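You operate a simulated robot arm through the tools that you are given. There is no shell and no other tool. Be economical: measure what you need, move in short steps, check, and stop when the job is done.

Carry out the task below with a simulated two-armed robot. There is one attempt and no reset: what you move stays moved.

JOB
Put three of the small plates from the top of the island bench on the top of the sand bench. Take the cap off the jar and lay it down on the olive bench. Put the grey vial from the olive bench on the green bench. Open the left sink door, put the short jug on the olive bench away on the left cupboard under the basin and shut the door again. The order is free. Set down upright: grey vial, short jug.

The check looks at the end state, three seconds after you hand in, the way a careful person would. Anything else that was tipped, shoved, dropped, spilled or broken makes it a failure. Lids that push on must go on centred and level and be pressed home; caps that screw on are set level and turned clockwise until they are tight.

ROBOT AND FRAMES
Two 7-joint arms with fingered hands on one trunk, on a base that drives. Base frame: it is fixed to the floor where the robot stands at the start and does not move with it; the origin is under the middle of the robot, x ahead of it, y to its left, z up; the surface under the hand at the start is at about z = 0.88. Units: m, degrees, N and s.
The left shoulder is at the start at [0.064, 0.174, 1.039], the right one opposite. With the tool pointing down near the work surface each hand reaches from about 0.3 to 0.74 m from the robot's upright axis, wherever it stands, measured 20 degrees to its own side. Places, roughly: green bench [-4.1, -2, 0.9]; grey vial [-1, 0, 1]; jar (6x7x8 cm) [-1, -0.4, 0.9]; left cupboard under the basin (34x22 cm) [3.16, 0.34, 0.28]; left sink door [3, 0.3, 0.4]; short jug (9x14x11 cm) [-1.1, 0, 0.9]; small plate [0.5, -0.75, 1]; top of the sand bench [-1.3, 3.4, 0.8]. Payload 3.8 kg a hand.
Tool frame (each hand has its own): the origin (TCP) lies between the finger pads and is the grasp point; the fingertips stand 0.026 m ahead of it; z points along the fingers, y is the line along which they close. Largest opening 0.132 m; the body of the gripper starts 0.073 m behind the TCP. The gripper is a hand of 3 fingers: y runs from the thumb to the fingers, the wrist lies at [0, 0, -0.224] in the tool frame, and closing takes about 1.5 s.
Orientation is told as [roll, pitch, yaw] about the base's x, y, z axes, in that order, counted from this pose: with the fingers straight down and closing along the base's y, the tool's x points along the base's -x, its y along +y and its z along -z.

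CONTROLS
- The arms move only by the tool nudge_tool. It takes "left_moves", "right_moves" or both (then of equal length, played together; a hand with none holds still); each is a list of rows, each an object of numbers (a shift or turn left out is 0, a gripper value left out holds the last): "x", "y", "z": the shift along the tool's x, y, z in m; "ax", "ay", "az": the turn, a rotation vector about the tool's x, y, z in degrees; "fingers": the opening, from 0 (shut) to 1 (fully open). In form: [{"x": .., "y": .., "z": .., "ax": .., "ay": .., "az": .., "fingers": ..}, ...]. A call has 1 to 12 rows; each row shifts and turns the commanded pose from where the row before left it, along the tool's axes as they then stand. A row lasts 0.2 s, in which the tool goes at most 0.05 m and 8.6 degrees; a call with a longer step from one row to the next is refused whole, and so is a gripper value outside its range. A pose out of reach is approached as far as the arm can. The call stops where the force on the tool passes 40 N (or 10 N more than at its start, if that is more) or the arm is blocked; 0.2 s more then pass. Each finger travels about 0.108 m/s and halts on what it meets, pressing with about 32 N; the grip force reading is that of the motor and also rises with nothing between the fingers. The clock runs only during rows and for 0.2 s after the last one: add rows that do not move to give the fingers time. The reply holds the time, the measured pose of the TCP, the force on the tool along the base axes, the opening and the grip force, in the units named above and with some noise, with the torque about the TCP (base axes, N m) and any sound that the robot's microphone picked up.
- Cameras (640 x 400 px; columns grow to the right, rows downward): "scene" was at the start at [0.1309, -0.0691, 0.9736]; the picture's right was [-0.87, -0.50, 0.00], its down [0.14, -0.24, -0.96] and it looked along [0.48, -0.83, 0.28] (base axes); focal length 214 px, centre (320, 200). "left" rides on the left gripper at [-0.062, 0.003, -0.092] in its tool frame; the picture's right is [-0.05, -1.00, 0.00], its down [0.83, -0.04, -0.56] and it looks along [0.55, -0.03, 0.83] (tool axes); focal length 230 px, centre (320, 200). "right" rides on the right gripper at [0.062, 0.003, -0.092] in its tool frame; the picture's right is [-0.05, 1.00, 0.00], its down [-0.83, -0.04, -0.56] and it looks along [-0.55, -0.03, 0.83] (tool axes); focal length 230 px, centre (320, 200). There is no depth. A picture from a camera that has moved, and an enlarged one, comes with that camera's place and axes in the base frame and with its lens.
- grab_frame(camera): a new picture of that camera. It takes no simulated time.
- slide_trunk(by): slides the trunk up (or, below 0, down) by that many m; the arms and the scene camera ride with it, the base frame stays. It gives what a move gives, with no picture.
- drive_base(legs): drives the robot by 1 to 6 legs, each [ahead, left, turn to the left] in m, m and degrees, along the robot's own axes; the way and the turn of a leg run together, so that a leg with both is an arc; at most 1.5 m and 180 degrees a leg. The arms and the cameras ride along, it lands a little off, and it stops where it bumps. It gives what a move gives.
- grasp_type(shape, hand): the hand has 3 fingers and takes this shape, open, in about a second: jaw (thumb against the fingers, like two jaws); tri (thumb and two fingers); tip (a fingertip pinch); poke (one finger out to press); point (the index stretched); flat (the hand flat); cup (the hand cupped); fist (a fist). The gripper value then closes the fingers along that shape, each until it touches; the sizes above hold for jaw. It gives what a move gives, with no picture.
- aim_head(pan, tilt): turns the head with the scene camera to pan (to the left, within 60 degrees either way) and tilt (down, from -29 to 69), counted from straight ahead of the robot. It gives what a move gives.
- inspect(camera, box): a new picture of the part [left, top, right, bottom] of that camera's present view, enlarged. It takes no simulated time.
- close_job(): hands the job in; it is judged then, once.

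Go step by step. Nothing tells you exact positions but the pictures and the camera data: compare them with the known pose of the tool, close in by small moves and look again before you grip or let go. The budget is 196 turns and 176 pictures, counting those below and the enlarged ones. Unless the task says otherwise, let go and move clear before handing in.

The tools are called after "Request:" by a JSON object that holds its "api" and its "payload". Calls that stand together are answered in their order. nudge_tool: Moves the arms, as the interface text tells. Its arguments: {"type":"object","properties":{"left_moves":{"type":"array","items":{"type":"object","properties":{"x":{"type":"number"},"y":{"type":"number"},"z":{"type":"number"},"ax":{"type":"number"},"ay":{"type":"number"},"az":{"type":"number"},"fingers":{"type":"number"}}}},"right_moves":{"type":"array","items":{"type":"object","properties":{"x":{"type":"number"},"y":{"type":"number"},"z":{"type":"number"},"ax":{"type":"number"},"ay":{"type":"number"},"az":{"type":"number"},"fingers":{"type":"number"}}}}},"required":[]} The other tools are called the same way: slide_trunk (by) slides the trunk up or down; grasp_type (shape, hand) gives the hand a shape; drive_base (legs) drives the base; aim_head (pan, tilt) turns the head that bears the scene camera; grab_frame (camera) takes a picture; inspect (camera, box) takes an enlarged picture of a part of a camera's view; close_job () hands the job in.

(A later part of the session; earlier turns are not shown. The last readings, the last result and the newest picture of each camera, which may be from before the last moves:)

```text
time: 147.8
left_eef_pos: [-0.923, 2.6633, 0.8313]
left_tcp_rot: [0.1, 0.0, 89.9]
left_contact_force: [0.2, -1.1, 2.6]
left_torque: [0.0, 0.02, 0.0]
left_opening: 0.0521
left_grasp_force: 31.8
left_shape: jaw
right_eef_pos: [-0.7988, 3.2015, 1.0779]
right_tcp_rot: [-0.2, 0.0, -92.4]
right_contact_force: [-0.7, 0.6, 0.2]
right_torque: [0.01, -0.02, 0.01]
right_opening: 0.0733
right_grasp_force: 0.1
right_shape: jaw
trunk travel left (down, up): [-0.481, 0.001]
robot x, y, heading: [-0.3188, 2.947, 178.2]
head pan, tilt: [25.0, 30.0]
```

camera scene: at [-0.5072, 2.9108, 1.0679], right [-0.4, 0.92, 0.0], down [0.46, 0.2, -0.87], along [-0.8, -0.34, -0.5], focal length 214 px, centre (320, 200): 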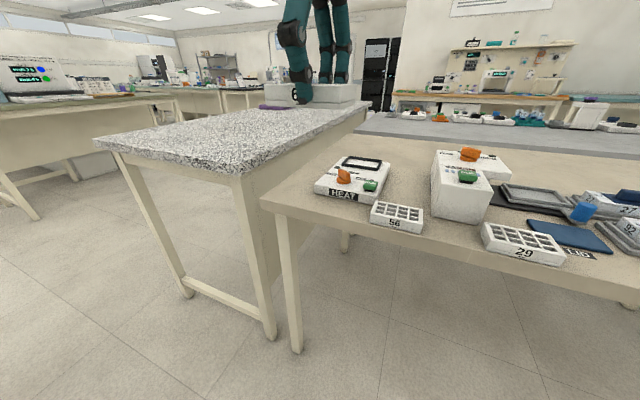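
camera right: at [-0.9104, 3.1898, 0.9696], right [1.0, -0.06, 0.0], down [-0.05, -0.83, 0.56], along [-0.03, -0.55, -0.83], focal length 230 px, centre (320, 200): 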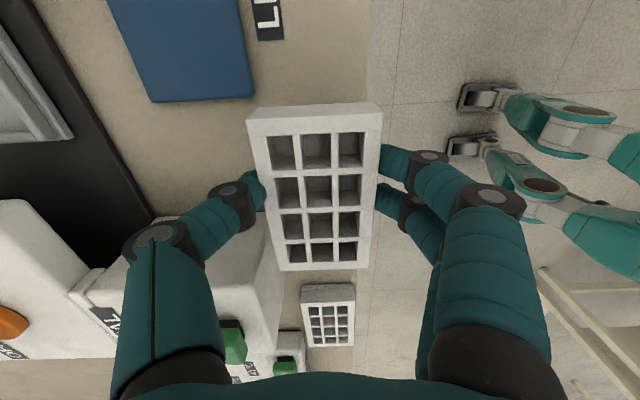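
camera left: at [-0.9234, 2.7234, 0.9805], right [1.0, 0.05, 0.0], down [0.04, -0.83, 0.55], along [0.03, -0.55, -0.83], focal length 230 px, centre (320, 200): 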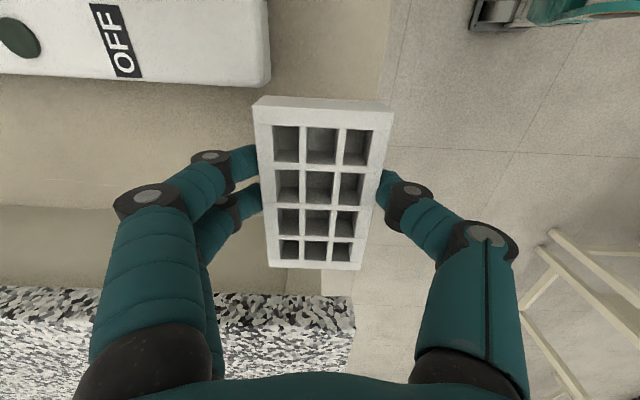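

Request:
{"api": "nudge_tool", "payload": {"left_moves": [{"fingers": 0.5}, {}, {"fingers": 0.57}, {}, {"z": -0.02}, {"z": -0.04}, {"z": -0.045}, {"z": -0.045}, {"z": -0.045}, {"z": -0.045}, {"y": -0.045}, {"y": -0.045}]}}

Request:
{"api": "inspect", "payload": {"camera": "scene", "box": [240, 130, 640, 330]}}

```text
time: 150.4
left_eef_pos: [-0.831, 2.6638, 1.0689]
left_tcp_rot: [0.1, 0.0, 90.1]
left_contact_force: [-0.1, 0.5, -0.2]
left_torque: [-0.01, -0.01, 0.0]
left_opening: 0.0748
left_grasp_force: 0.0
left_shape: jaw
right_eef_pos: [-0.7988, 3.2024, 1.0786]
right_tcp_rot: [-0.3, 0.0, -92.4]
right_contact_force: [-0.1, 0.6, -0.6]
right_torque: [-0.01, -0.01, 0.0]
right_opening: 0.0732
right_grasp_force: 0.1
right_shape: jaw
trunk travel left (down, up): [-0.481, 0.001]
robot x, y, heading: [-0.3144, 2.9429, 178.3]
head pan, tilt: [25.0, 30.0]
```

```text
1.60 times, centred on (440, 230) of scene
camera zoom: at [-0.5065, 2.9107, 1.0681], right [-0.4, 0.92, 0.0], down [0.46, 0.2, -0.87], along [-0.8, -0.34, -0.5], focal length 343 px, centre (128, 152)
```

zoom: 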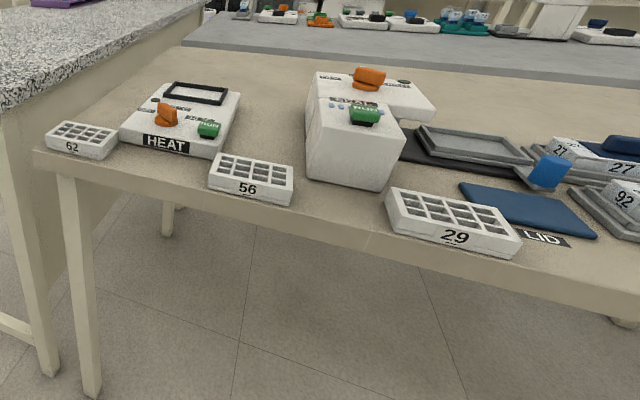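

All three plates are placed. Next I'll go back to the olive bench, tucking both hands and turning well clear of it.

Request:
{"api": "nudge_tool", "payload": {"left_moves": [{"az": -8}, {"az": -8}, {"az": -8}, {"az": -8}, {"az": -8}, {"az": -8}, {"az": -8}, {"az": -8}, {"az": -8}, {"az": -8}, {"az": -8}], "right_moves": [{"az": 8}, {"az": 8}, {"az": 8}, {"az": 8}, {"az": 8}, {"az": 8}, {"az": 8}, {"az": 8}, {"az": 8}, {"az": 8}, {"az": 8}]}}

Request:
{"api": "drive_base", "payload": {"legs": [[-0.15, 0, 0], [0, 0, 92], [1.45, 0, 0], [1.45, 0, 0]]}}

Request:
{"api": "aim_head", "payload": {"pan": -55, "tilt": 25}}

Request:
{"api": "grab_frame", "payload": {"camera": "scene"}}

```text
time: 152.8
left_eef_pos: [-0.8324, 2.6617, 1.0694]
left_tcp_rot: [-0.1, -0.1, 178.2]
left_contact_force: [-0.7, -0.6, -0.8]
left_torque: [-0.01, 0.02, 0.0]
left_opening: 0.0749
left_grasp_force: 0.1
left_shape: jaw
right_eef_pos: [-0.7979, 3.2015, 1.0777]
right_tcp_rot: [0.0, -0.2, 179.3]
right_contact_force: [0.1, 0.8, 0.6]
right_torque: [-0.02, -0.06, 0.01]
right_opening: 0.0734
right_grasp_force: 0.0
right_shape: jaw
trunk travel left (down, up): [-0.481, 0.001]
robot x, y, heading: [-0.316, 2.9415, 178.3]
head pan, tilt: [25.0, 30.0]
```

```text
time: 171.6
left_eef_pos: [0.2593, -0.4144, 1.0702]
left_tcp_rot: [0.0, -0.1, -87.7]
left_contact_force: [0.3, -0.5, -0.3]
left_torque: [-0.02, 0.01, -0.01]
left_opening: 0.0749
left_grasp_force: 0.1
left_shape: jaw
right_eef_pos: [-0.2803, -0.4191, 1.0785]
right_tcp_rot: [0.1, -0.2, -86.3]
right_contact_force: [-0.5, -0.1, -0.3]
right_torque: [0.04, 0.0, -0.03]
right_opening: 0.0736
right_grasp_force: 0.0
right_shape: jaw
trunk travel left (down, up): [-0.481, 0.001]
robot x, y, heading: [-0.0574, 0.0789, -87.3]
head pan, tilt: [25.0, 30.0]
```

```text
time: 173.2
left_eef_pos: [0.2591, -0.4132, 1.0684]
left_tcp_rot: [0.0, 0.0, -87.8]
left_contact_force: [-0.1, 0.4, -0.2]
left_torque: [-0.01, -0.02, -0.03]
left_opening: 0.0748
left_grasp_force: 0.0
left_shape: jaw
right_eef_pos: [-0.2811, -0.4197, 1.0777]
right_tcp_rot: [0.0, -0.2, -86.3]
right_contact_force: [0.3, 0.2, 0.2]
right_torque: [0.03, 0.0, 0.04]
right_opening: 0.0736
right_grasp_force: 0.0
right_shape: jaw
trunk travel left (down, up): [-0.481, 0.001]
robot x, y, heading: [-0.0577, 0.0794, -87.4]
head pan, tilt: [-55.0, 25.0]
```

```text
122 pictures are left
camera scene: at [-0.1267, -0.0838, 1.0759], right [-0.61, 0.79, 0.0], down [0.33, 0.26, -0.91], along [-0.72, -0.55, -0.42], focal length 214 px, centre (320, 200)
```

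scene: 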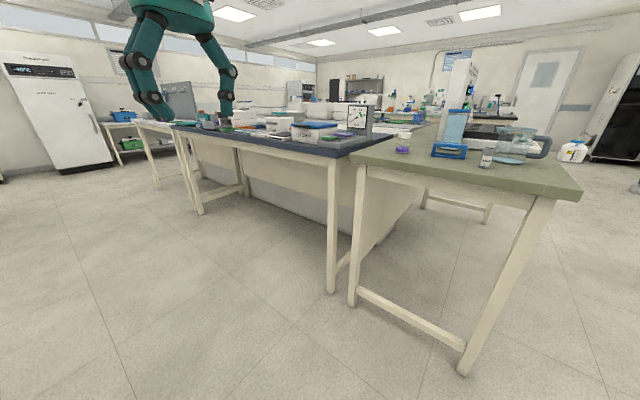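

The olive bench carries the jar on the left, a blue stand with instrument, and the vial and jug on the right. I'll turn to face it.

Request:
{"api": "drive_base", "payload": {"legs": [[0, 0, -92], [0.15, 0.2, 0]]}}

Request:
{"api": "aim_head", "payload": {"pan": 0, "tilt": 25}}

Request:
{"api": "grab_frame", "payload": {"camera": "scene"}}

```text
time: 179.4
left_eef_pos: [-0.7098, -0.427, 1.0692]
left_tcp_rot: [0.0, -0.2, -179.5]
left_contact_force: [-0.1, -0.7, -0.7]
left_torque: [0.0, -0.01, 0.01]
left_opening: 0.0749
left_grasp_force: 0.0
left_shape: jaw
right_eef_pos: [-0.7001, 0.113, 1.0772]
right_tcp_rot: [0.0, -0.1, -178.0]
right_contact_force: [-1.0, -0.1, -0.8]
right_torque: [0.05, -0.02, 0.02]
right_opening: 0.0734
right_grasp_force: 0.0
right_shape: jaw
trunk travel left (down, up): [-0.481, 0.001]
robot x, y, heading: [-0.2052, -0.122, -178.9]
head pan, tilt: [-55.0, 25.0]
```

```text
time: 180.7
left_eef_pos: [-0.7109, -0.4282, 1.0691]
left_tcp_rot: [0.0, -0.1, -179.5]
left_contact_force: [0.1, -0.9, 0.4]
left_torque: [0.02, 0.0, -0.02]
left_opening: 0.0747
left_grasp_force: 0.1
left_shape: jaw
right_eef_pos: [-0.7007, 0.1129, 1.077]
right_tcp_rot: [0.1, -0.2, -178.0]
right_contact_force: [-0.6, -0.2, 0.9]
right_torque: [-0.01, 0.03, -0.02]
right_opening: 0.0733
right_grasp_force: 0.1
right_shape: jaw
trunk travel left (down, up): [-0.481, 0.001]
robot x, y, heading: [-0.206, -0.119, -179.0]
head pan, tilt: [0.0, 25.0]
```

```text
121 pictures are left
camera scene: at [-0.4071, -0.1271, 1.0759], right [-0.01, 1.0, 0.0], down [0.42, 0.01, -0.91], along [-0.91, -0.01, -0.42], focal length 214 px, centre (320, 200)
```

scene: 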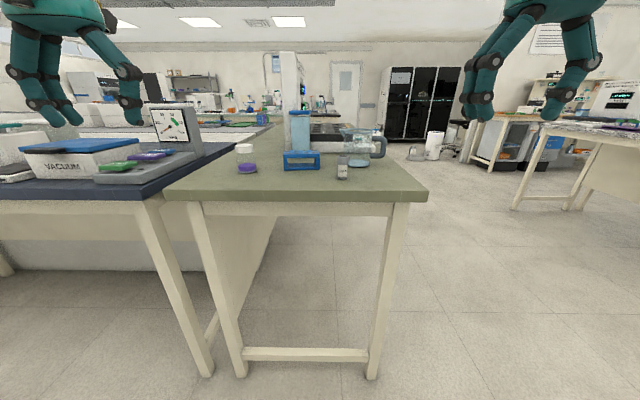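

Request:
{"api": "inspect", "payload": {"camera": "scene", "box": [160, 100, 440, 240]}}

```text
2.29 times, centred on (300, 170) of scene
camera zoom: at [-0.4071, -0.1271, 1.0759], right [-0.01, 1.0, 0.0], down [0.42, 0.01, -0.91], along [-0.91, -0.01, -0.42], focal length 490 px, centre (366, 269)
```

zoom: 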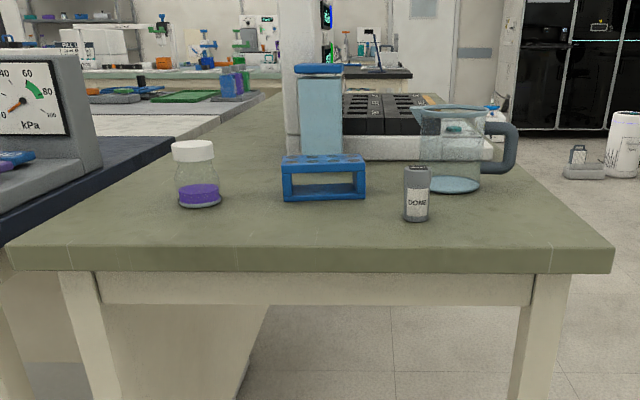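

Jar with white screw cap at roughly (-1.05,-0.37), vial "DONE" near (-1.04,-0.06), jug near (-1.2,0.01) with its handle to the right. I'll come closer and measure with the wrist cameras.

Request:
{"api": "drive_base", "payload": {"legs": [[0.22, 0, 0]]}}

Request:
{"api": "grab_frame", "payload": {"camera": "scene"}}

Request:
{"api": "grab_frame", "payload": {"camera": "left"}}

Request:
{"api": "grab_frame", "payload": {"camera": "right"}}

```text
time: 182.4
left_eef_pos: [-0.929, -0.4328, 1.0706]
left_tcp_rot: [0.0, -0.1, -179.4]
left_contact_force: [0.5, -0.2, -0.4]
left_torque: [0.03, 0.03, 0.03]
left_opening: 0.0749
left_grasp_force: 0.0
left_shape: jaw
right_eef_pos: [-0.9202, 0.1093, 1.0776]
right_tcp_rot: [0.1, -0.2, -177.9]
right_contact_force: [0.4, 0.1, 0.1]
right_torque: [-0.04, -0.01, 0.0]
right_opening: 0.0735
right_grasp_force: 0.1
right_shape: jaw
trunk travel left (down, up): [-0.481, 0.001]
robot x, y, heading: [-0.4261, -0.1295, -179.3]
head pan, tilt: [0.0, 25.0]
```

```text
119 pictures are left
camera scene: at [-0.6265, -0.1309, 1.076], right [-0.02, 1.0, 0.0], down [0.42, 0.01, -0.91], along [-0.91, -0.01, -0.42], focal length 214 px, centre (320, 200)
```

scene: 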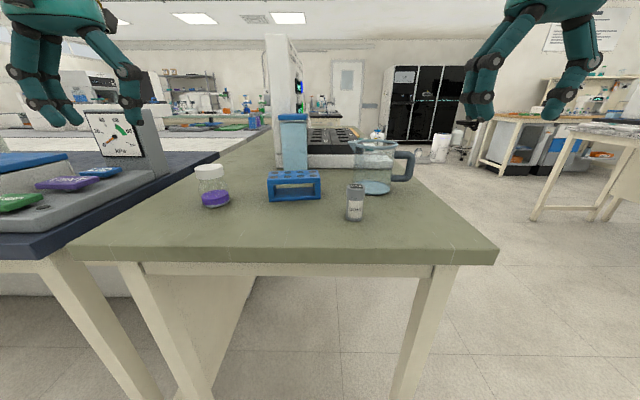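

```text
118 pictures are left
camera left: at [-0.9907, -0.4355, 1.1631], right [-0.06, 1.0, 0.0], down [0.83, 0.05, 0.55], along [0.55, 0.04, -0.83], focal length 230 px, centre (320, 200)
```

left: 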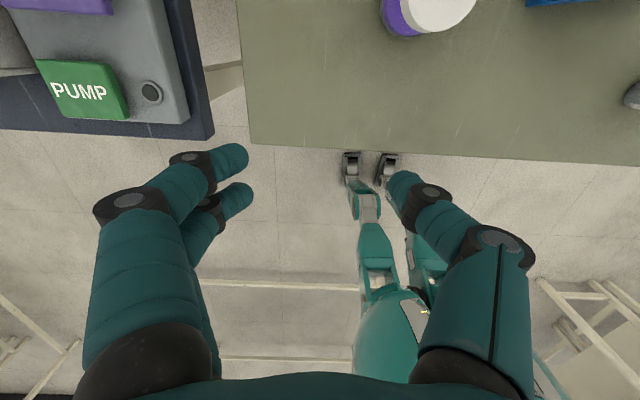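

```text
117 pictures are left
camera right: at [-0.8577, 0.1069, 1.1703], right [-0.01, -1.0, 0.0], down [-0.83, 0.01, 0.56], along [-0.56, 0.01, -0.83], focal length 230 px, centre (320, 200)
```

right: 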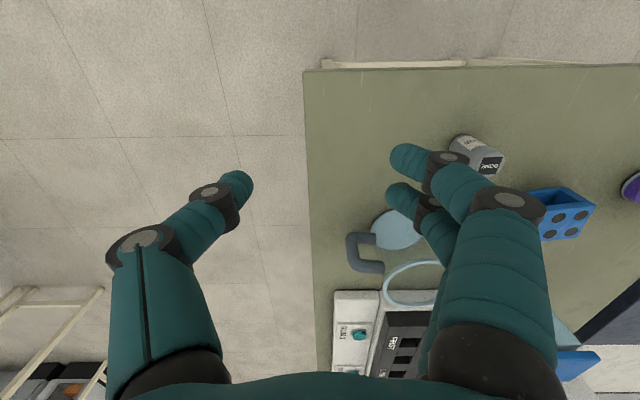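

Triangulating gives the bench top at z of about 0.885, the vial at (-0.955,-0.073), the jug at (-1.10,-0.01) and the jar at (-1.013,-0.35). I'll look closely at the jar and the vial.

Request:
{"api": "inspect", "payload": {"camera": "scene", "box": [170, 140, 270, 220]}}

Request:
{"api": "inspect", "payload": {"camera": "scene", "box": [320, 130, 440, 230]}}

```text
5.00 times, centred on (220, 180) of scene
camera zoom: at [-0.6265, -0.1309, 1.076], right [-0.02, 1.0, 0.0], down [0.42, 0.01, -0.91], along [-0.91, -0.01, -0.42], focal length 1072 px, centre (820, 300)
```

zoom: 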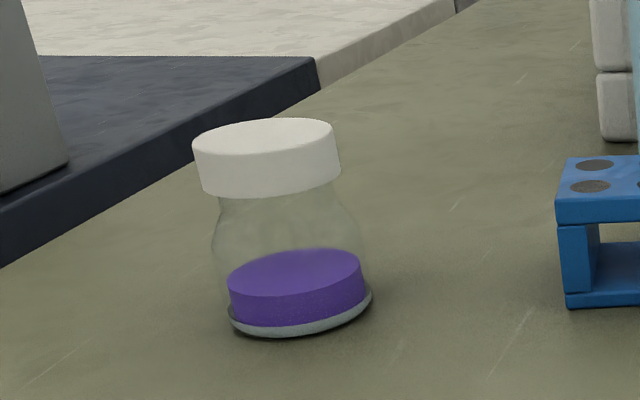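

```text
4.00 times, centred on (380, 180) of scene
camera zoom: at [-0.6265, -0.1309, 1.076], right [-0.02, 1.0, 0.0], down [0.42, 0.01, -0.91], along [-0.91, -0.01, -0.42], focal length 858 px, centre (80, 280)
```

zoom: 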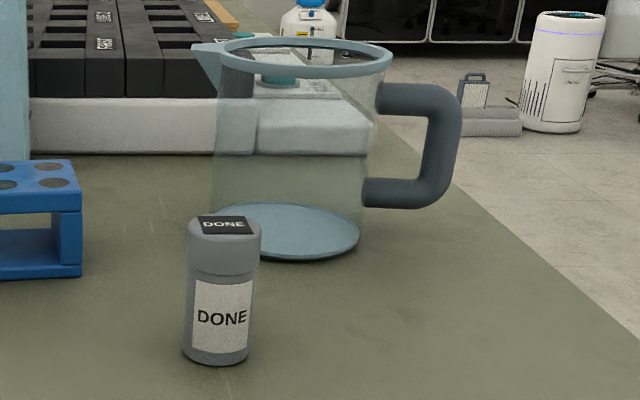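

The jar's cap is about 57 mm wide on a body of about 65 mm, 8 cm tall in all, with liquid inside. I'll hold the body with the left hand almost horizontally and unscrew the cap with the right from above, so I start by turning the left hand forward.

Request:
{"api": "nudge_tool", "payload": {"left_moves": [{"x": 0.045, "fingers": 0.9}, {"x": 0.045}, {"ay": -7.8}, {"ay": -7.8}, {"ay": -7.8}, {"ay": -7.8}, {"ay": -7.8}, {"ay": -7.8}, {"ay": -7.8}, {"ay": -7.8}, {"ay": -7.8}, {"ay": -7.8}]}}

```text
time: 185.0
left_eef_pos: [-0.8537, -0.4551, 1.0271]
left_tcp_rot: [1.9, -73.3, 177.0]
left_contact_force: [0.8, -0.3, 0.3]
left_torque: [-0.03, 0.02, 0.01]
left_opening: 0.1185
left_grasp_force: 0.1
left_shape: jaw
left hand out of reach, approached as far as the arm can: row 9, 10, 11
right_eef_pos: [-0.9195, 0.1099, 1.078]
right_tcp_rot: [0.1, -0.3, -177.9]
right_contact_force: [0.4, -0.4, -1.0]
right_torque: [0.02, 0.02, 0.01]
right_opening: 0.0737
right_grasp_force: 0.0
right_shape: jaw
trunk travel left (down, up): [-0.481, 0.001]
robot x, y, heading: [-0.4248, -0.1261, -179.4]
head pan, tilt: [0.0, 25.0]
```

Request:
{"api": "drive_base", "payload": {"legs": [[-0.06, 0, 0]]}}

Request:
{"api": "nudge_tool", "payload": {"left_moves": [{"z": 0.04}, {"y": -0.045, "z": 0.02}, {"y": -0.045}, {"y": -0.045}, {"y": -0.045}, {"y": -0.045}, {}]}}

Request:
{"api": "grab_frame", "payload": {"camera": "left"}}

```text
time: 185.9
left_eef_pos: [-0.7959, -0.4539, 1.0265]
left_tcp_rot: [1.2, -73.2, 177.6]
left_contact_force: [1.5, 0.4, 0.2]
left_torque: [0.0, 0.01, 0.02]
left_opening: 0.1188
left_grasp_force: 0.0
left_shape: jaw
right_eef_pos: [-0.8607, 0.1094, 1.0791]
right_tcp_rot: [0.0, -0.2, -177.9]
right_contact_force: [0.8, 0.0, -0.4]
right_torque: [-0.03, 0.04, 0.01]
right_opening: 0.0731
right_grasp_force: 0.1
right_shape: jaw
trunk travel left (down, up): [-0.481, 0.001]
robot x, y, heading: [-0.37, -0.1285, -179.0]
head pan, tilt: [0.0, 25.0]
```

```text
time: 187.5
left_eef_pos: [-0.838, -0.4408, 1.0133]
left_tcp_rot: [1.1, -73.1, 177.6]
left_contact_force: [0.1, 0.3, 0.6]
left_torque: [0.01, -0.02, 0.02]
left_opening: 0.1186
left_grasp_force: 0.0
left_shape: jaw
left hand out of reach, approached as far as the arm can: row 2, 3, 4, 5, 6
right_eef_pos: [-0.8619, 0.11, 1.0774]
right_tcp_rot: [0.1, -0.2, -177.9]
right_contact_force: [0.5, -0.5, 0.0]
right_torque: [-0.02, -0.01, -0.02]
right_opening: 0.0733
right_grasp_force: 0.0
right_shape: jaw
trunk travel left (down, up): [-0.481, 0.001]
robot x, y, heading: [-0.3646, -0.1261, -179.0]
head pan, tilt: [0.0, 25.0]
```

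```text
114 pictures are left
camera left: at [-0.7679, -0.4451, 1.1001], right [0.01, 1.0, 0.04], down [0.77, 0.02, -0.63], along [-0.63, 0.04, -0.77], focal length 230 px, centre (320, 200)
```

left: 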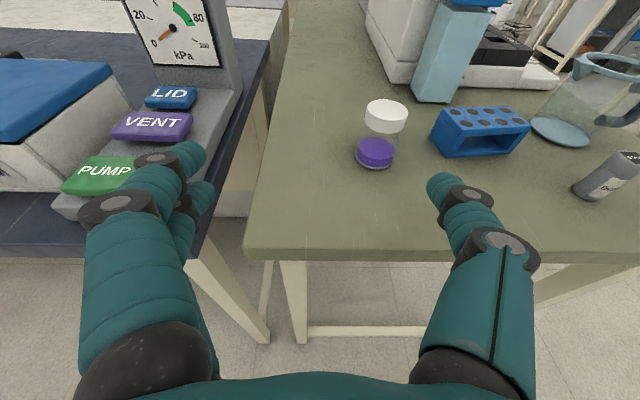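

The horizontal left hand can't move inward like this. First I'll try the simpler way: grip the cap from above with the left hand, press the jar onto the bench and turn. Left hand back to vertical.

Request:
{"api": "nudge_tool", "payload": {"left_moves": [{"z": -0.03}, {"ay": 8.2}, {"ay": 8.2}, {"ay": 8.2}, {"ay": 8.2}, {"ay": 8.2}, {"ay": 8.2}, {"ay": 8.2}, {"ay": 8.2}, {"ay": 7.5}, {}]}}

```text
time: 189.9
left_eef_pos: [-0.8077, -0.4445, 1.0213]
left_tcp_rot: [0.4, 0.0, 178.7]
left_contact_force: [-0.3, 0.3, 0.1]
left_torque: [-0.02, -0.01, -0.01]
left_opening: 0.1188
left_grasp_force: 0.1
left_shape: jaw
right_eef_pos: [-0.8615, 0.1098, 1.077]
right_tcp_rot: [-0.1, -0.2, -177.9]
right_contact_force: [0.7, 0.5, -0.5]
right_torque: [0.02, 0.01, -0.02]
right_opening: 0.0734
right_grasp_force: 0.1
right_shape: jaw
trunk travel left (down, up): [-0.481, 0.001]
robot x, y, heading: [-0.3718, -0.1229, -179.3]
head pan, tilt: [0.0, 25.0]
```

Request:
{"api": "nudge_tool", "payload": {"left_moves": [{"z": -0.04}, {"z": -0.03, "az": 8}, {"az": 8}, {"az": 8}, {"az": 8}, {"az": 8}, {"az": 8}, {"az": 8}, {"az": 8}, {"az": 8}, {"az": 8}, {"az": 7}]}}

Request:
{"api": "drive_base", "payload": {"legs": [[0.1, 0, 0]]}}

Request:
{"api": "grab_frame", "payload": {"camera": "left"}}

```text
time: 192.5
left_eef_pos: [-0.8063, -0.444, 1.092]
left_tcp_rot: [0.1, 0.3, 91.6]
left_contact_force: [-0.8, -0.2, -0.3]
left_torque: [0.0, 0.01, -0.02]
left_opening: 0.1187
left_grasp_force: 0.1
left_shape: jaw
right_eef_pos: [-0.8621, 0.1106, 1.077]
right_tcp_rot: [0.0, -0.2, -178.0]
right_contact_force: [0.1, -0.6, 0.0]
right_torque: [0.02, 0.0, 0.03]
right_opening: 0.0736
right_grasp_force: 0.1
right_shape: jaw
trunk travel left (down, up): [-0.481, 0.001]
robot x, y, heading: [-0.3669, -0.1278, -179.2]
head pan, tilt: [0.0, 25.0]
```

```text
time: 193.7
left_eef_pos: [-0.8999, -0.445, 1.0932]
left_tcp_rot: [0.2, 0.3, 91.5]
left_contact_force: [0.9, 0.4, 0.8]
left_torque: [0.0, 0.0, -0.03]
left_opening: 0.1184
left_grasp_force: 0.0
left_shape: jaw
right_eef_pos: [-0.9554, 0.1104, 1.0787]
right_tcp_rot: [0.0, -0.2, -178.0]
right_contact_force: [-0.5, -0.4, -0.9]
right_torque: [0.03, 0.03, -0.02]
right_opening: 0.0736
right_grasp_force: 0.1
right_shape: jaw
trunk travel left (down, up): [-0.481, 0.001]
robot x, y, heading: [-0.4589, -0.1293, -179.0]
head pan, tilt: [0.0, 25.0]
```

```text
113 pictures are left
camera left: at [-0.9053, -0.3826, 1.1853], right [1.0, 0.08, 0.0], down [0.07, -0.83, 0.56], along [0.04, -0.56, -0.83], focal length 230 px, centre (320, 200)
```

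left: 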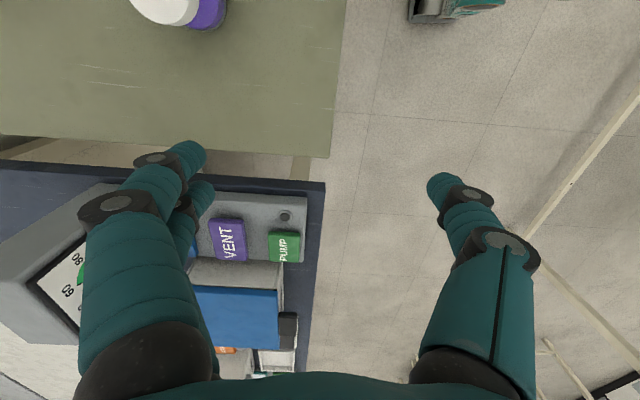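

Request:
{"api": "nudge_tool", "payload": {"left_moves": [{"x": -0.032, "y": 0.037}, {"x": -0.032, "y": 0.037}, {"x": -0.031, "y": 0.037}, {}]}}

Request:
{"api": "grab_frame", "payload": {"camera": "left"}}

```text
time: 194.7
left_eef_pos: [-1.013, -0.3516, 1.0956]
left_tcp_rot: [0.3, 0.3, 91.6]
left_contact_force: [-0.5, -0.7, -0.5]
left_torque: [0.01, -0.02, 0.01]
left_opening: 0.1185
left_grasp_force: 0.1
left_shape: jaw
right_eef_pos: [-0.9539, 0.1086, 1.0778]
right_tcp_rot: [0.1, -0.2, -177.9]
right_contact_force: [-0.1, 0.0, -0.7]
right_torque: [0.01, 0.01, -0.01]
right_opening: 0.0736
right_grasp_force: 0.0
right_shape: jaw
trunk travel left (down, up): [-0.481, 0.001]
robot x, y, heading: [-0.4621, -0.1289, -179.3]
head pan, tilt: [0.0, 25.0]
```

```text
112 pictures are left
camera left: at [-1.0168, -0.2902, 1.1873], right [1.0, 0.08, 0.0], down [0.07, -0.83, 0.56], along [0.04, -0.56, -0.83], focal length 230 px, centre (320, 200)
```

left: 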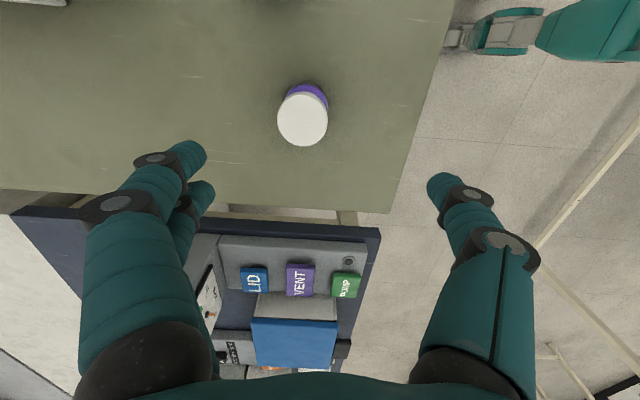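

The cap's center is at (-1.030,-0.351). I'll center over it, descend partway and check.

Request:
{"api": "nudge_tool", "payload": {"left_moves": [{"y": 0.017}, {"z": 0.04}, {"z": 0.04}, {}]}}

Request:
{"api": "grab_frame", "payload": {"camera": "left"}}

Request:
{"api": "inspect", "payload": {"camera": "scene", "box": [140, 110, 300, 230]}}

```text
time: 195.7
left_eef_pos: [-1.0312, -0.3525, 1.0136]
left_tcp_rot: [0.1, 0.3, 91.5]
left_contact_force: [-0.1, 0.7, 0.0]
left_torque: [0.01, 0.02, -0.02]
left_opening: 0.1187
left_grasp_force: 0.1
left_shape: jaw
right_eef_pos: [-0.9538, 0.1083, 1.0784]
right_tcp_rot: [0.0, -0.3, -178.0]
right_contact_force: [-1.2, 0.5, 0.0]
right_torque: [0.0, 0.0, -0.02]
right_opening: 0.0734
right_grasp_force: 0.1
right_shape: jaw
trunk travel left (down, up): [-0.481, 0.001]
robot x, y, heading: [-0.4583, -0.1306, -179.1]
head pan, tilt: [0.0, 25.0]
```

```text
111 pictures are left
camera left: at [-1.0358, -0.2912, 1.1069], right [1.0, 0.08, 0.0], down [0.07, -0.83, 0.56], along [0.04, -0.56, -0.83], focal length 230 px, centre (320, 200)
```

left: 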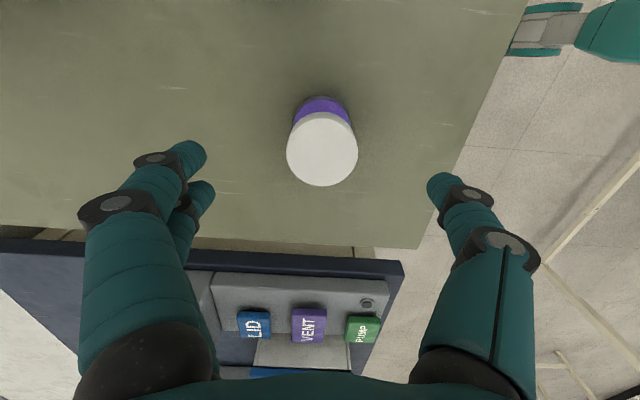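

```text
3.33 times, centred on (220, 170) of scene
camera zoom: at [-0.6607, -0.131, 1.076], right [-0.01, 1.0, 0.0], down [0.42, 0.01, -0.91], along [-0.91, -0.01, -0.42], focal length 715 px, centre (653, 300)
```

zoom: 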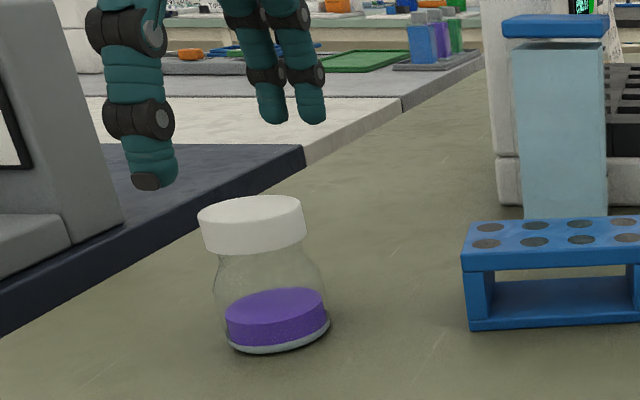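

Request:
{"api": "nudge_tool", "payload": {"left_moves": [{"x": -0.004, "z": 0.03}, {"z": 0.02}, {}, {"fingers": 0.4}, {"fingers": 0.2}, {"fingers": 0.0}, {}, {}, {}, {}]}}

Request:
{"api": "inspect", "payload": {"camera": "scene", "box": [140, 110, 300, 230]}}

Request:
{"api": "grab_frame", "payload": {"camera": "left"}}

```text
time: 197.9
left_eef_pos: [-1.0316, -0.3505, 0.9654]
left_tcp_rot: [0.0, 0.3, 91.5]
left_contact_force: [0.5, 0.0, 0.0]
left_torque: [0.01, 0.0, 0.0]
left_opening: 0.0418
left_grasp_force: 32.2
left_shape: jaw
right_eef_pos: [-0.9541, 0.1095, 1.0778]
right_tcp_rot: [0.0, -0.1, -177.9]
right_contact_force: [-0.6, 0.5, -0.4]
right_torque: [-0.01, -0.01, -0.02]
right_opening: 0.0732
right_grasp_force: 0.2
right_shape: jaw
trunk travel left (down, up): [-0.481, 0.001]
robot x, y, heading: [-0.4622, -0.1266, -179.1]
head pan, tilt: [0.0, 25.0]
```

```text
3.33 times, centred on (220, 170) of scene
camera zoom: at [-0.661, -0.1311, 1.0758], right [-0.01, 1.0, 0.0], down [0.42, 0.01, -0.91], along [-0.91, -0.01, -0.42], focal length 715 px, centre (653, 300)
```

zoom: 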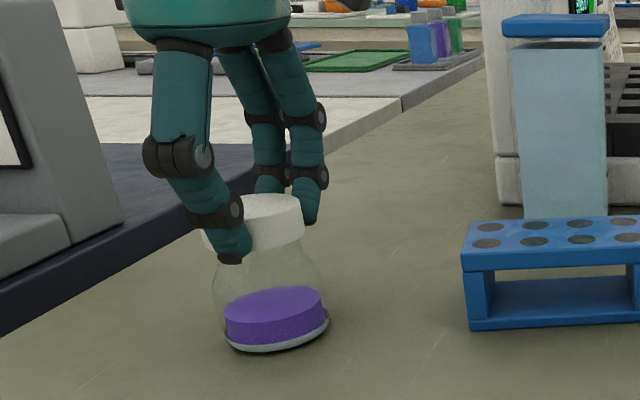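

```text
108 pictures are left
camera left: at [-1.0364, -0.2883, 1.0582], right [1.0, 0.08, 0.0], down [0.07, -0.83, 0.56], along [0.04, -0.56, -0.83], focal length 230 px, centre (320, 200)
```

left: 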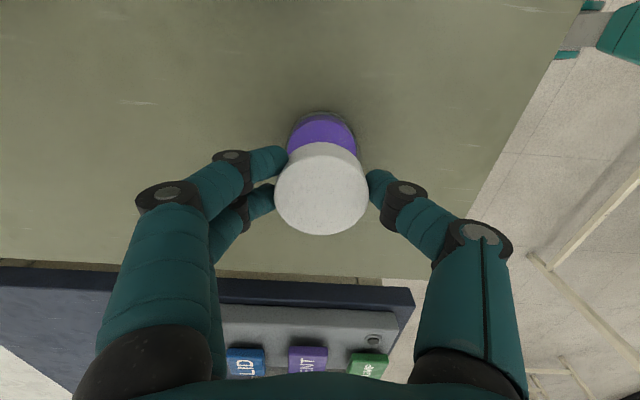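

The cap is gripped. I'll press down lightly and turn counter-clockwise, watching the torque.

Request:
{"api": "nudge_tool", "payload": {"left_moves": [{"z": 0.003}, {"z": 0.002}, {"az": -8}, {"az": -8}, {}]}}

Request:
{"api": "inspect", "payload": {"camera": "scene", "box": [140, 110, 300, 230]}}

```text
time: 199.1
left_eef_pos: [-1.0332, -0.3508, 0.9623]
left_tcp_rot: [0.7, 0.1, 107.7]
left_contact_force: [-5.8, -2.5, 25.2]
left_torque: [-0.13, 0.27, -0.13]
left_opening: 0.0423
left_grasp_force: 31.6
left_shape: jaw
right_eef_pos: [-0.9539, 0.1091, 1.0794]
right_tcp_rot: [0.1, -0.3, -178.0]
right_contact_force: [0.1, 0.7, -0.6]
right_torque: [-0.02, 0.01, 0.03]
right_opening: 0.0734
right_grasp_force: 0.1
right_shape: jaw
trunk travel left (down, up): [-0.481, 0.001]
robot x, y, heading: [-0.4576, -0.1295, -179.4]
head pan, tilt: [0.0, 25.0]
```

```text
3.33 times, centred on (220, 170) of scene
camera zoom: at [-0.66, -0.1306, 1.0765], right [-0.01, 1.0, 0.0], down [0.42, 0.01, -0.91], along [-0.91, -0.01, -0.42], focal length 715 px, centre (653, 300)
```

zoom: 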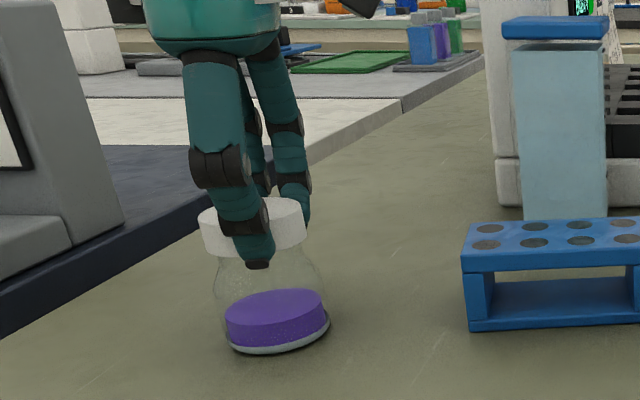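

Request:
{"api": "nudge_tool", "payload": {"left_moves": [{"az": -8}, {"az": -8}, {"az": -8}, {"az": -8}, {"az": -8}, {"az": -8}, {"az": -8}, {"az": -8}, {}]}}

Request:
{"api": "inspect", "payload": {"camera": "scene", "box": [140, 110, 300, 230]}}

```text
time: 201.1
left_eef_pos: [-1.0297, -0.3509, 0.9606]
left_tcp_rot: [0.4, -0.3, 171.7]
left_contact_force: [-2.0, -10.8, 32.3]
left_torque: [-0.52, 0.02, -0.08]
left_opening: 0.0433
left_grasp_force: 31.5
left_shape: jaw
right_eef_pos: [-0.9526, 0.1094, 1.0787]
right_tcp_rot: [0.0, -0.3, -178.0]
right_contact_force: [-0.4, 0.8, 0.0]
right_torque: [0.01, -0.01, -0.01]
right_opening: 0.0735
right_grasp_force: 0.1
right_shape: jaw
trunk travel left (down, up): [-0.481, 0.001]
robot x, y, heading: [-0.4591, -0.1257, -179.3]
head pan, tilt: [0.0, 25.0]
```

```text
3.33 times, centred on (220, 170) of scene
camera zoom: at [-0.6591, -0.1313, 1.0764], right [-0.01, 1.0, 0.0], down [0.42, 0.01, -0.91], along [-0.91, -0.01, -0.42], focal length 715 px, centre (653, 300)
```

zoom: 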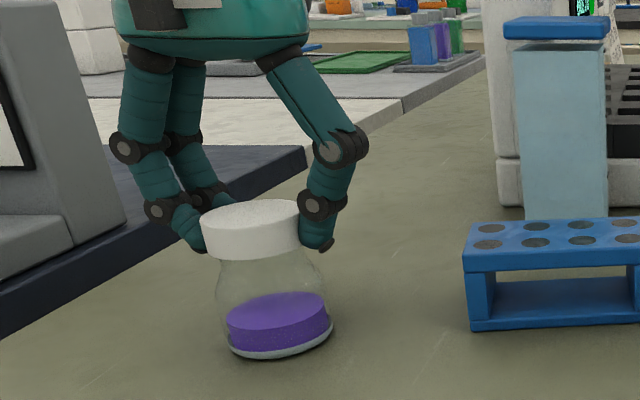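

I can't yet tell whether the cap turns on the jar. I'll ease the pressure a little and continue turning.

Request:
{"api": "nudge_tool", "payload": {"left_moves": [{"z": -0.002}, {"az": -8}, {"az": -8}, {"az": -8}, {"az": -8}, {"az": -8}, {"az": -8}, {"az": -8}, {"az": -8}, {"az": -8}, {}]}}

```text
time: 203.5
left_eef_pos: [-1.0304, -0.3496, 0.9622]
left_tcp_rot: [-0.1, -0.5, -116.3]
left_contact_force: [5.4, -3.4, 23.5]
left_torque: [-0.21, -0.42, -0.04]
left_opening: 0.043
left_grasp_force: 32.2
left_shape: jaw
right_eef_pos: [-0.9512, 0.1091, 1.0784]
right_tcp_rot: [-0.1, -0.3, -178.0]
right_contact_force: [0.4, -0.3, 0.4]
right_torque: [-0.04, -0.01, -0.01]
right_opening: 0.0734
right_grasp_force: 0.0
right_shape: jaw
trunk travel left (down, up): [-0.481, 0.001]
robot x, y, heading: [-0.464, -0.1273, -179.2]
head pan, tilt: [0.0, 25.0]
```

I've turned about 150° with low torque. I'll lift 12 mm as a test to see whether the jar comes along.

Request:
{"api": "nudge_tool", "payload": {"left_moves": [{"z": -0.006}, {"z": -0.006}, {"z": -0.003}, {}]}}

Request:
{"api": "inspect", "payload": {"camera": "scene", "box": [140, 110, 300, 230]}}

```text
time: 204.5
left_eef_pos: [-1.0316, -0.3498, 0.9738]
left_tcp_rot: [0.0, -0.2, -116.4]
left_contact_force: [-0.9, -0.9, 0.2]
left_torque: [0.0, 0.01, 0.0]
left_opening: 0.0427
left_grasp_force: 31.5
left_shape: jaw
right_eef_pos: [-0.9539, 0.1098, 1.077]
right_tcp_rot: [0.0, 0.0, -178.1]
right_contact_force: [0.5, 0.1, 0.0]
right_torque: [0.02, 0.04, 0.05]
right_opening: 0.0734
right_grasp_force: 0.2
right_shape: jaw
trunk travel left (down, up): [-0.481, 0.001]
robot x, y, heading: [-0.4559, -0.1263, -179.5]
head pan, tilt: [0.0, 25.0]
```

```text
3.33 times, centred on (220, 170) of scene
camera zoom: at [-0.6611, -0.1311, 1.0757], right [-0.01, 1.0, 0.0], down [0.42, 0.01, -0.91], along [-0.91, -0.01, -0.42], focal length 715 px, centre (653, 300)
```

zoom: 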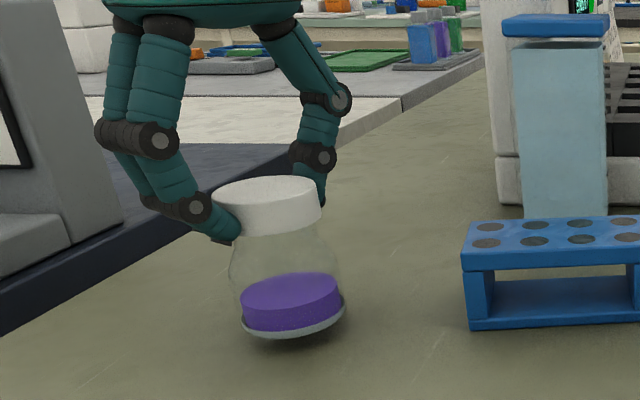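

The jar lifts with the cap, so it's still screwed on and I need to hold the body. I'll set the jar down nearer the edge at (-0.965,-0.35) so that both arms can work on it in front of the robot.

Request:
{"api": "nudge_tool", "payload": {"left_moves": [{"z": -0.012}, {"x": 0.015, "y": 0.029}, {"x": 0.014, "y": 0.029}, {}, {"z": 0.012}, {"z": 0.005}, {"z": 0.003}, {}]}}

```text
time: 206.3
left_eef_pos: [-0.9665, -0.3485, 0.9642]
left_tcp_rot: [0.0, -0.4, -116.5]
left_contact_force: [0.2, -0.3, 1.2]
left_torque: [-0.03, -0.1, 0.01]
left_opening: 0.0423
left_grasp_force: 31.8
left_shape: jaw
right_eef_pos: [-0.9545, 0.1091, 1.0784]
right_tcp_rot: [0.0, -0.1, -178.0]
right_contact_force: [0.1, -0.2, 0.2]
right_torque: [0.0, 0.03, -0.02]
right_opening: 0.0735
right_grasp_force: 0.0
right_shape: jaw
trunk travel left (down, up): [-0.481, 0.001]
robot x, y, heading: [-0.46, -0.1297, -179.1]
head pan, tilt: [0.0, 25.0]
```

Request:
{"api": "nudge_tool", "payload": {"left_moves": [{"fingers": 0.6}, {}, {}, {"z": -0.03}, {"z": -0.04}, {"z": -0.04}, {"z": -0.02, "az": 8}, {"az": 8}, {"az": 8}, {"az": 8}, {"az": 8}, {"az": 8}]}}

Request:
{"api": "grab_frame", "payload": {"camera": "left"}}

Request:
{"api": "grab_frame", "payload": {"camera": "scene"}}

```text
time: 208.9
left_eef_pos: [-0.9669, -0.349, 1.0962]
left_tcp_rot: [0.4, -0.2, -164.5]
left_contact_force: [-0.4, -0.5, -0.9]
left_torque: [-0.01, 0.02, 0.0]
left_opening: 0.0788
left_grasp_force: 0.1
left_shape: jaw
right_eef_pos: [-0.955, 0.11, 1.0768]
right_tcp_rot: [0.0, -0.1, -177.9]
right_contact_force: [0.4, -0.3, 0.2]
right_torque: [0.01, 0.0, 0.01]
right_opening: 0.0732
right_grasp_force: 0.0
right_shape: jaw
trunk travel left (down, up): [-0.481, 0.001]
robot x, y, heading: [-0.4616, -0.1242, -179.3]
head pan, tilt: [0.0, 25.0]
```

```text
104 pictures are left
camera left: at [-1.025, -0.3684, 1.19], right [-0.32, 0.95, 0.0], down [0.79, 0.27, 0.55], along [0.52, 0.17, -0.83], focal length 230 px, centre (320, 200)
```

left: 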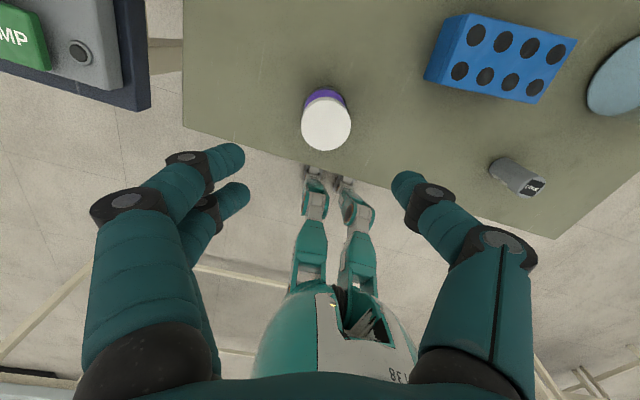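

```text
103 pictures are left
camera scene: at [-0.661, -0.1311, 1.0759], right [-0.01, 1.0, 0.0], down [0.42, 0.01, -0.91], along [-0.91, -0.01, -0.42], focal length 214 px, centre (320, 200)
```

scene: 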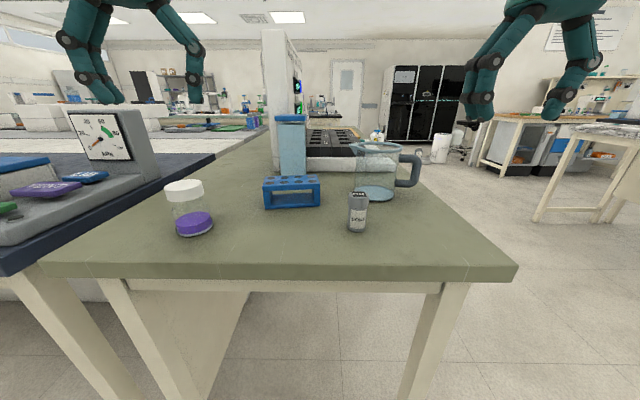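

The jar now stands at (-0.967,-0.349). I'll pull the left hand off the bench, yaw it inward, move the base to put the jar in front of me, then tilt the left hand to nearly horizontal.

Request:
{"api": "nudge_tool", "payload": {"left_moves": [{"x": 0.045}, {"x": 0.045}, {"x": 0.045}, {"x": 0.045}, {"az": 7.9, "fingers": 0.8}, {"az": 7.9}, {"az": 7.9}, {"az": 7.9}, {"az": 7.9}, {"az": 7.9}, {"az": 7.9}]}}

Request:
{"api": "drive_base", "payload": {"legs": [[0.0, 0.2, 0]]}}

Request:
{"api": "nudge_tool", "payload": {"left_moves": [{"ay": -7.8}, {"ay": -7.8}, {"ay": -7.8}, {"ay": -7.8}, {"ay": -7.8}, {"ay": -7.8}, {"ay": -7.8}, {"ay": -7.8}, {"ay": -7.8}, {"ay": -7.8}, {}]}}

```text
time: 211.3
left_eef_pos: [-0.793, -0.2994, 1.0945]
left_tcp_rot: [0.3, 0.1, 140.2]
left_contact_force: [0.5, -0.1, -0.8]
left_torque: [0.0, -0.02, -0.01]
left_opening: 0.1052
left_grasp_force: 0.1
left_shape: jaw
right_eef_pos: [-0.9532, 0.1079, 1.0769]
right_tcp_rot: [0.0, -0.1, -177.9]
right_contact_force: [0.1, -0.3, -0.2]
right_torque: [-0.01, 0.0, 0.01]
right_opening: 0.0734
right_grasp_force: 0.0
right_shape: jaw
trunk travel left (down, up): [-0.481, 0.001]
robot x, y, heading: [-0.4601, -0.1271, -179.1]
head pan, tilt: [0.0, 25.0]
```

```text
time: 213.6
left_eef_pos: [-0.7895, -0.5002, 1.0945]
left_tcp_rot: [0.3, 0.1, 140.3]
left_contact_force: [1.0, 0.8, -0.7]
left_torque: [0.02, 0.02, 0.04]
left_opening: 0.1053
left_grasp_force: 0.0
left_shape: jaw
right_eef_pos: [-0.9503, -0.0903, 1.0772]
right_tcp_rot: [0.0, -0.1, -178.0]
right_contact_force: [0.5, 0.1, 0.1]
right_torque: [0.0, -0.02, -0.08]
right_opening: 0.0734
right_grasp_force: 0.1
right_shape: jaw
trunk travel left (down, up): [-0.481, 0.001]
robot x, y, heading: [-0.4596, -0.33, -178.9]
head pan, tilt: [0.0, 25.0]
```

```text
time: 216.0
left_eef_pos: [-0.8464, -0.5323, 1.0931]
left_tcp_rot: [0.2, -62.0, 139.9]
left_contact_force: [-0.1, -0.9, 0.0]
left_torque: [-0.02, 0.01, 0.0]
left_opening: 0.1053
left_grasp_force: 0.1
left_shape: jaw
left hand out of reach, approached as far as the arm can: row 4, 5, 6, 7, 8, 9, 10
right_eef_pos: [-0.9502, -0.0896, 1.0778]
right_tcp_rot: [0.0, -0.1, -178.1]
right_contact_force: [0.7, 0.0, -0.4]
right_torque: [0.02, 0.02, -0.02]
right_opening: 0.0735
right_grasp_force: 0.0
right_shape: jaw
trunk travel left (down, up): [-0.481, 0.001]
robot x, y, heading: [-0.4593, -0.3243, -179.3]
head pan, tilt: [0.0, 25.0]
```

Request:
{"api": "drive_base", "payload": {"legs": [[-0.07, 0, 0]]}}

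Request:
{"api": "nudge_tool", "payload": {"left_moves": [{"z": 0.04}, {"z": 0.03, "ay": -4}, {"ay": -6}, {"ay": -6}, {}]}}

Request:
{"api": "grab_frame", "payload": {"camera": "left"}}

```text
time: 217.1
left_eef_pos: [-0.7784, -0.5305, 1.0935]
left_tcp_rot: [0.3, -62.0, 139.7]
left_contact_force: [0.3, 0.3, 0.6]
left_torque: [0.01, 0.01, -0.01]
left_opening: 0.1052
left_grasp_force: 0.0
left_shape: jaw
right_eef_pos: [-0.8832, -0.0896, 1.0784]
right_tcp_rot: [0.0, -0.2, -178.0]
right_contact_force: [0.1, -0.1, -0.5]
right_torque: [0.0, -0.01, -0.03]
right_opening: 0.0732
right_grasp_force: 0.0
right_shape: jaw
trunk travel left (down, up): [-0.481, 0.001]
robot x, y, heading: [-0.391, -0.3255, -179.2]
head pan, tilt: [0.0, 25.0]
```

```text
time: 218.2
left_eef_pos: [-0.8252, -0.4912, 1.0612]
left_tcp_rot: [0.8, -78.0, 139.3]
left_contact_force: [-0.2, 0.4, -0.2]
left_torque: [0.01, 0.0, -0.01]
left_opening: 0.1054
left_grasp_force: 0.1
left_shape: jaw
right_eef_pos: [-0.8835, -0.0891, 1.0769]
right_tcp_rot: [0.0, -0.2, -178.0]
right_contact_force: [-0.5, 0.7, 0.4]
right_torque: [0.0, -0.01, 0.01]
right_opening: 0.0734
right_grasp_force: 0.1
right_shape: jaw
trunk travel left (down, up): [-0.481, 0.001]
robot x, y, heading: [-0.3894, -0.3264, -179.4]
head pan, tilt: [0.0, 25.0]
```

```text
102 pictures are left
camera left: at [-0.767, -0.543, 1.1406], right [0.63, 0.77, 0.05], down [0.57, -0.43, -0.7], along [-0.52, 0.47, -0.71], focal length 230 px, centre (320, 200)
```

left: 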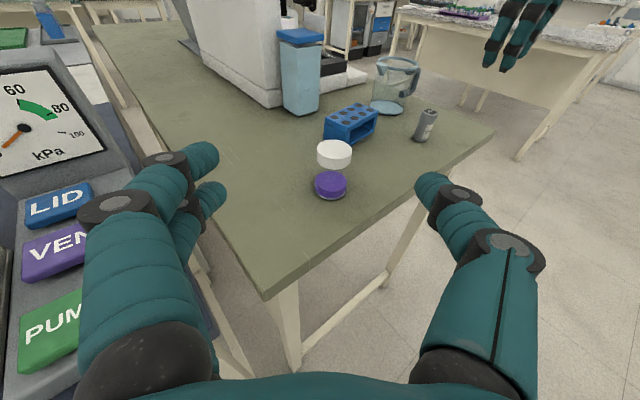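

The left hand is nearly horizontal now, pointing at the jar. I'll move toward a pre-grasp 9 cm short of the jar and partly down.

Request:
{"api": "nudge_tool", "payload": {"left_moves": [{"z": 0.0359, "x": -0.0076, "y": -0.005}, {"z": 0.0359, "x": -0.0076, "y": -0.005}, {"z": 0.0359, "x": -0.0076, "y": -0.005}, {"x": 0.039, "z": 0.0083}, {"x": 0.039, "z": 0.0083}, {}]}}

Request:
{"api": "grab_frame", "payload": {"camera": "left"}}

Request:
{"api": "aim_head", "payload": {"pan": 10, "tilt": 35}}

Request:
{"api": "grab_frame", "payload": {"camera": "scene"}}

```text
time: 219.7
left_eef_pos: [-0.9014, -0.4107, 0.9781]
left_tcp_rot: [0.8, -78.0, 139.1]
left_contact_force: [-0.1, 0.5, -0.7]
left_torque: [-0.03, 0.02, -0.01]
left_opening: 0.1055
left_grasp_force: 0.1
left_shape: jaw
right_eef_pos: [-0.8827, -0.089, 1.0771]
right_tcp_rot: [-0.1, -0.2, -178.0]
right_contact_force: [-0.3, -0.9, 0.0]
right_torque: [-0.01, 0.03, 0.02]
right_opening: 0.0735
right_grasp_force: 0.0
right_shape: jaw
trunk travel left (down, up): [-0.481, 0.001]
robot x, y, heading: [-0.3887, -0.324, -179.1]
head pan, tilt: [0.0, 25.0]
```

```text
101 pictures are left
camera left: at [-0.8442, -0.461, 1.0593], right [0.63, 0.77, 0.05], down [0.57, -0.43, -0.7], along [-0.52, 0.47, -0.72], focal length 230 px, centre (320, 200)
```

left: 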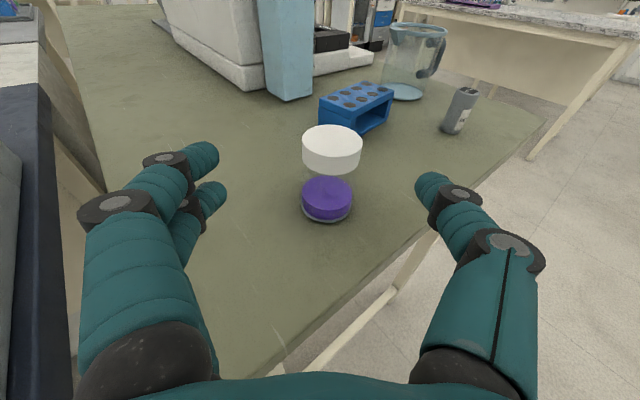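

```text
time: 220.4
left_eef_pos: [-0.902, -0.4099, 0.9801]
left_tcp_rot: [0.7, -78.0, 139.4]
left_contact_force: [-0.4, 0.3, 0.3]
left_torque: [-0.04, 0.02, 0.02]
left_opening: 0.1052
left_grasp_force: 0.1
left_shape: jaw
right_eef_pos: [-0.8832, -0.0876, 1.078]
right_tcp_rot: [0.0, -0.2, -177.9]
right_contact_force: [0.0, 0.0, 0.1]
right_torque: [0.01, -0.02, 0.01]
right_opening: 0.0734
right_grasp_force: 0.0
right_shape: jaw
trunk travel left (down, up): [-0.481, 0.001]
robot x, y, heading: [-0.3927, -0.3257, -179.1]
head pan, tilt: [10.0, 35.0]
```

```text
100 pictures are left
camera scene: at [-0.5847, -0.3446, 1.0601], right [-0.19, 0.98, 0.0], down [0.56, 0.11, -0.82], along [-0.81, -0.15, -0.57], focal length 214 px, centre (320, 200)
```

scene: 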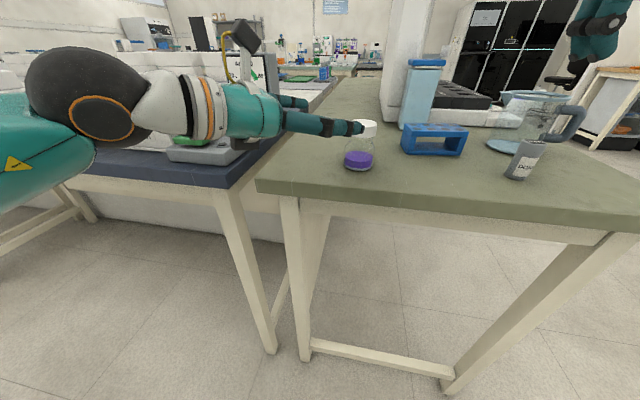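

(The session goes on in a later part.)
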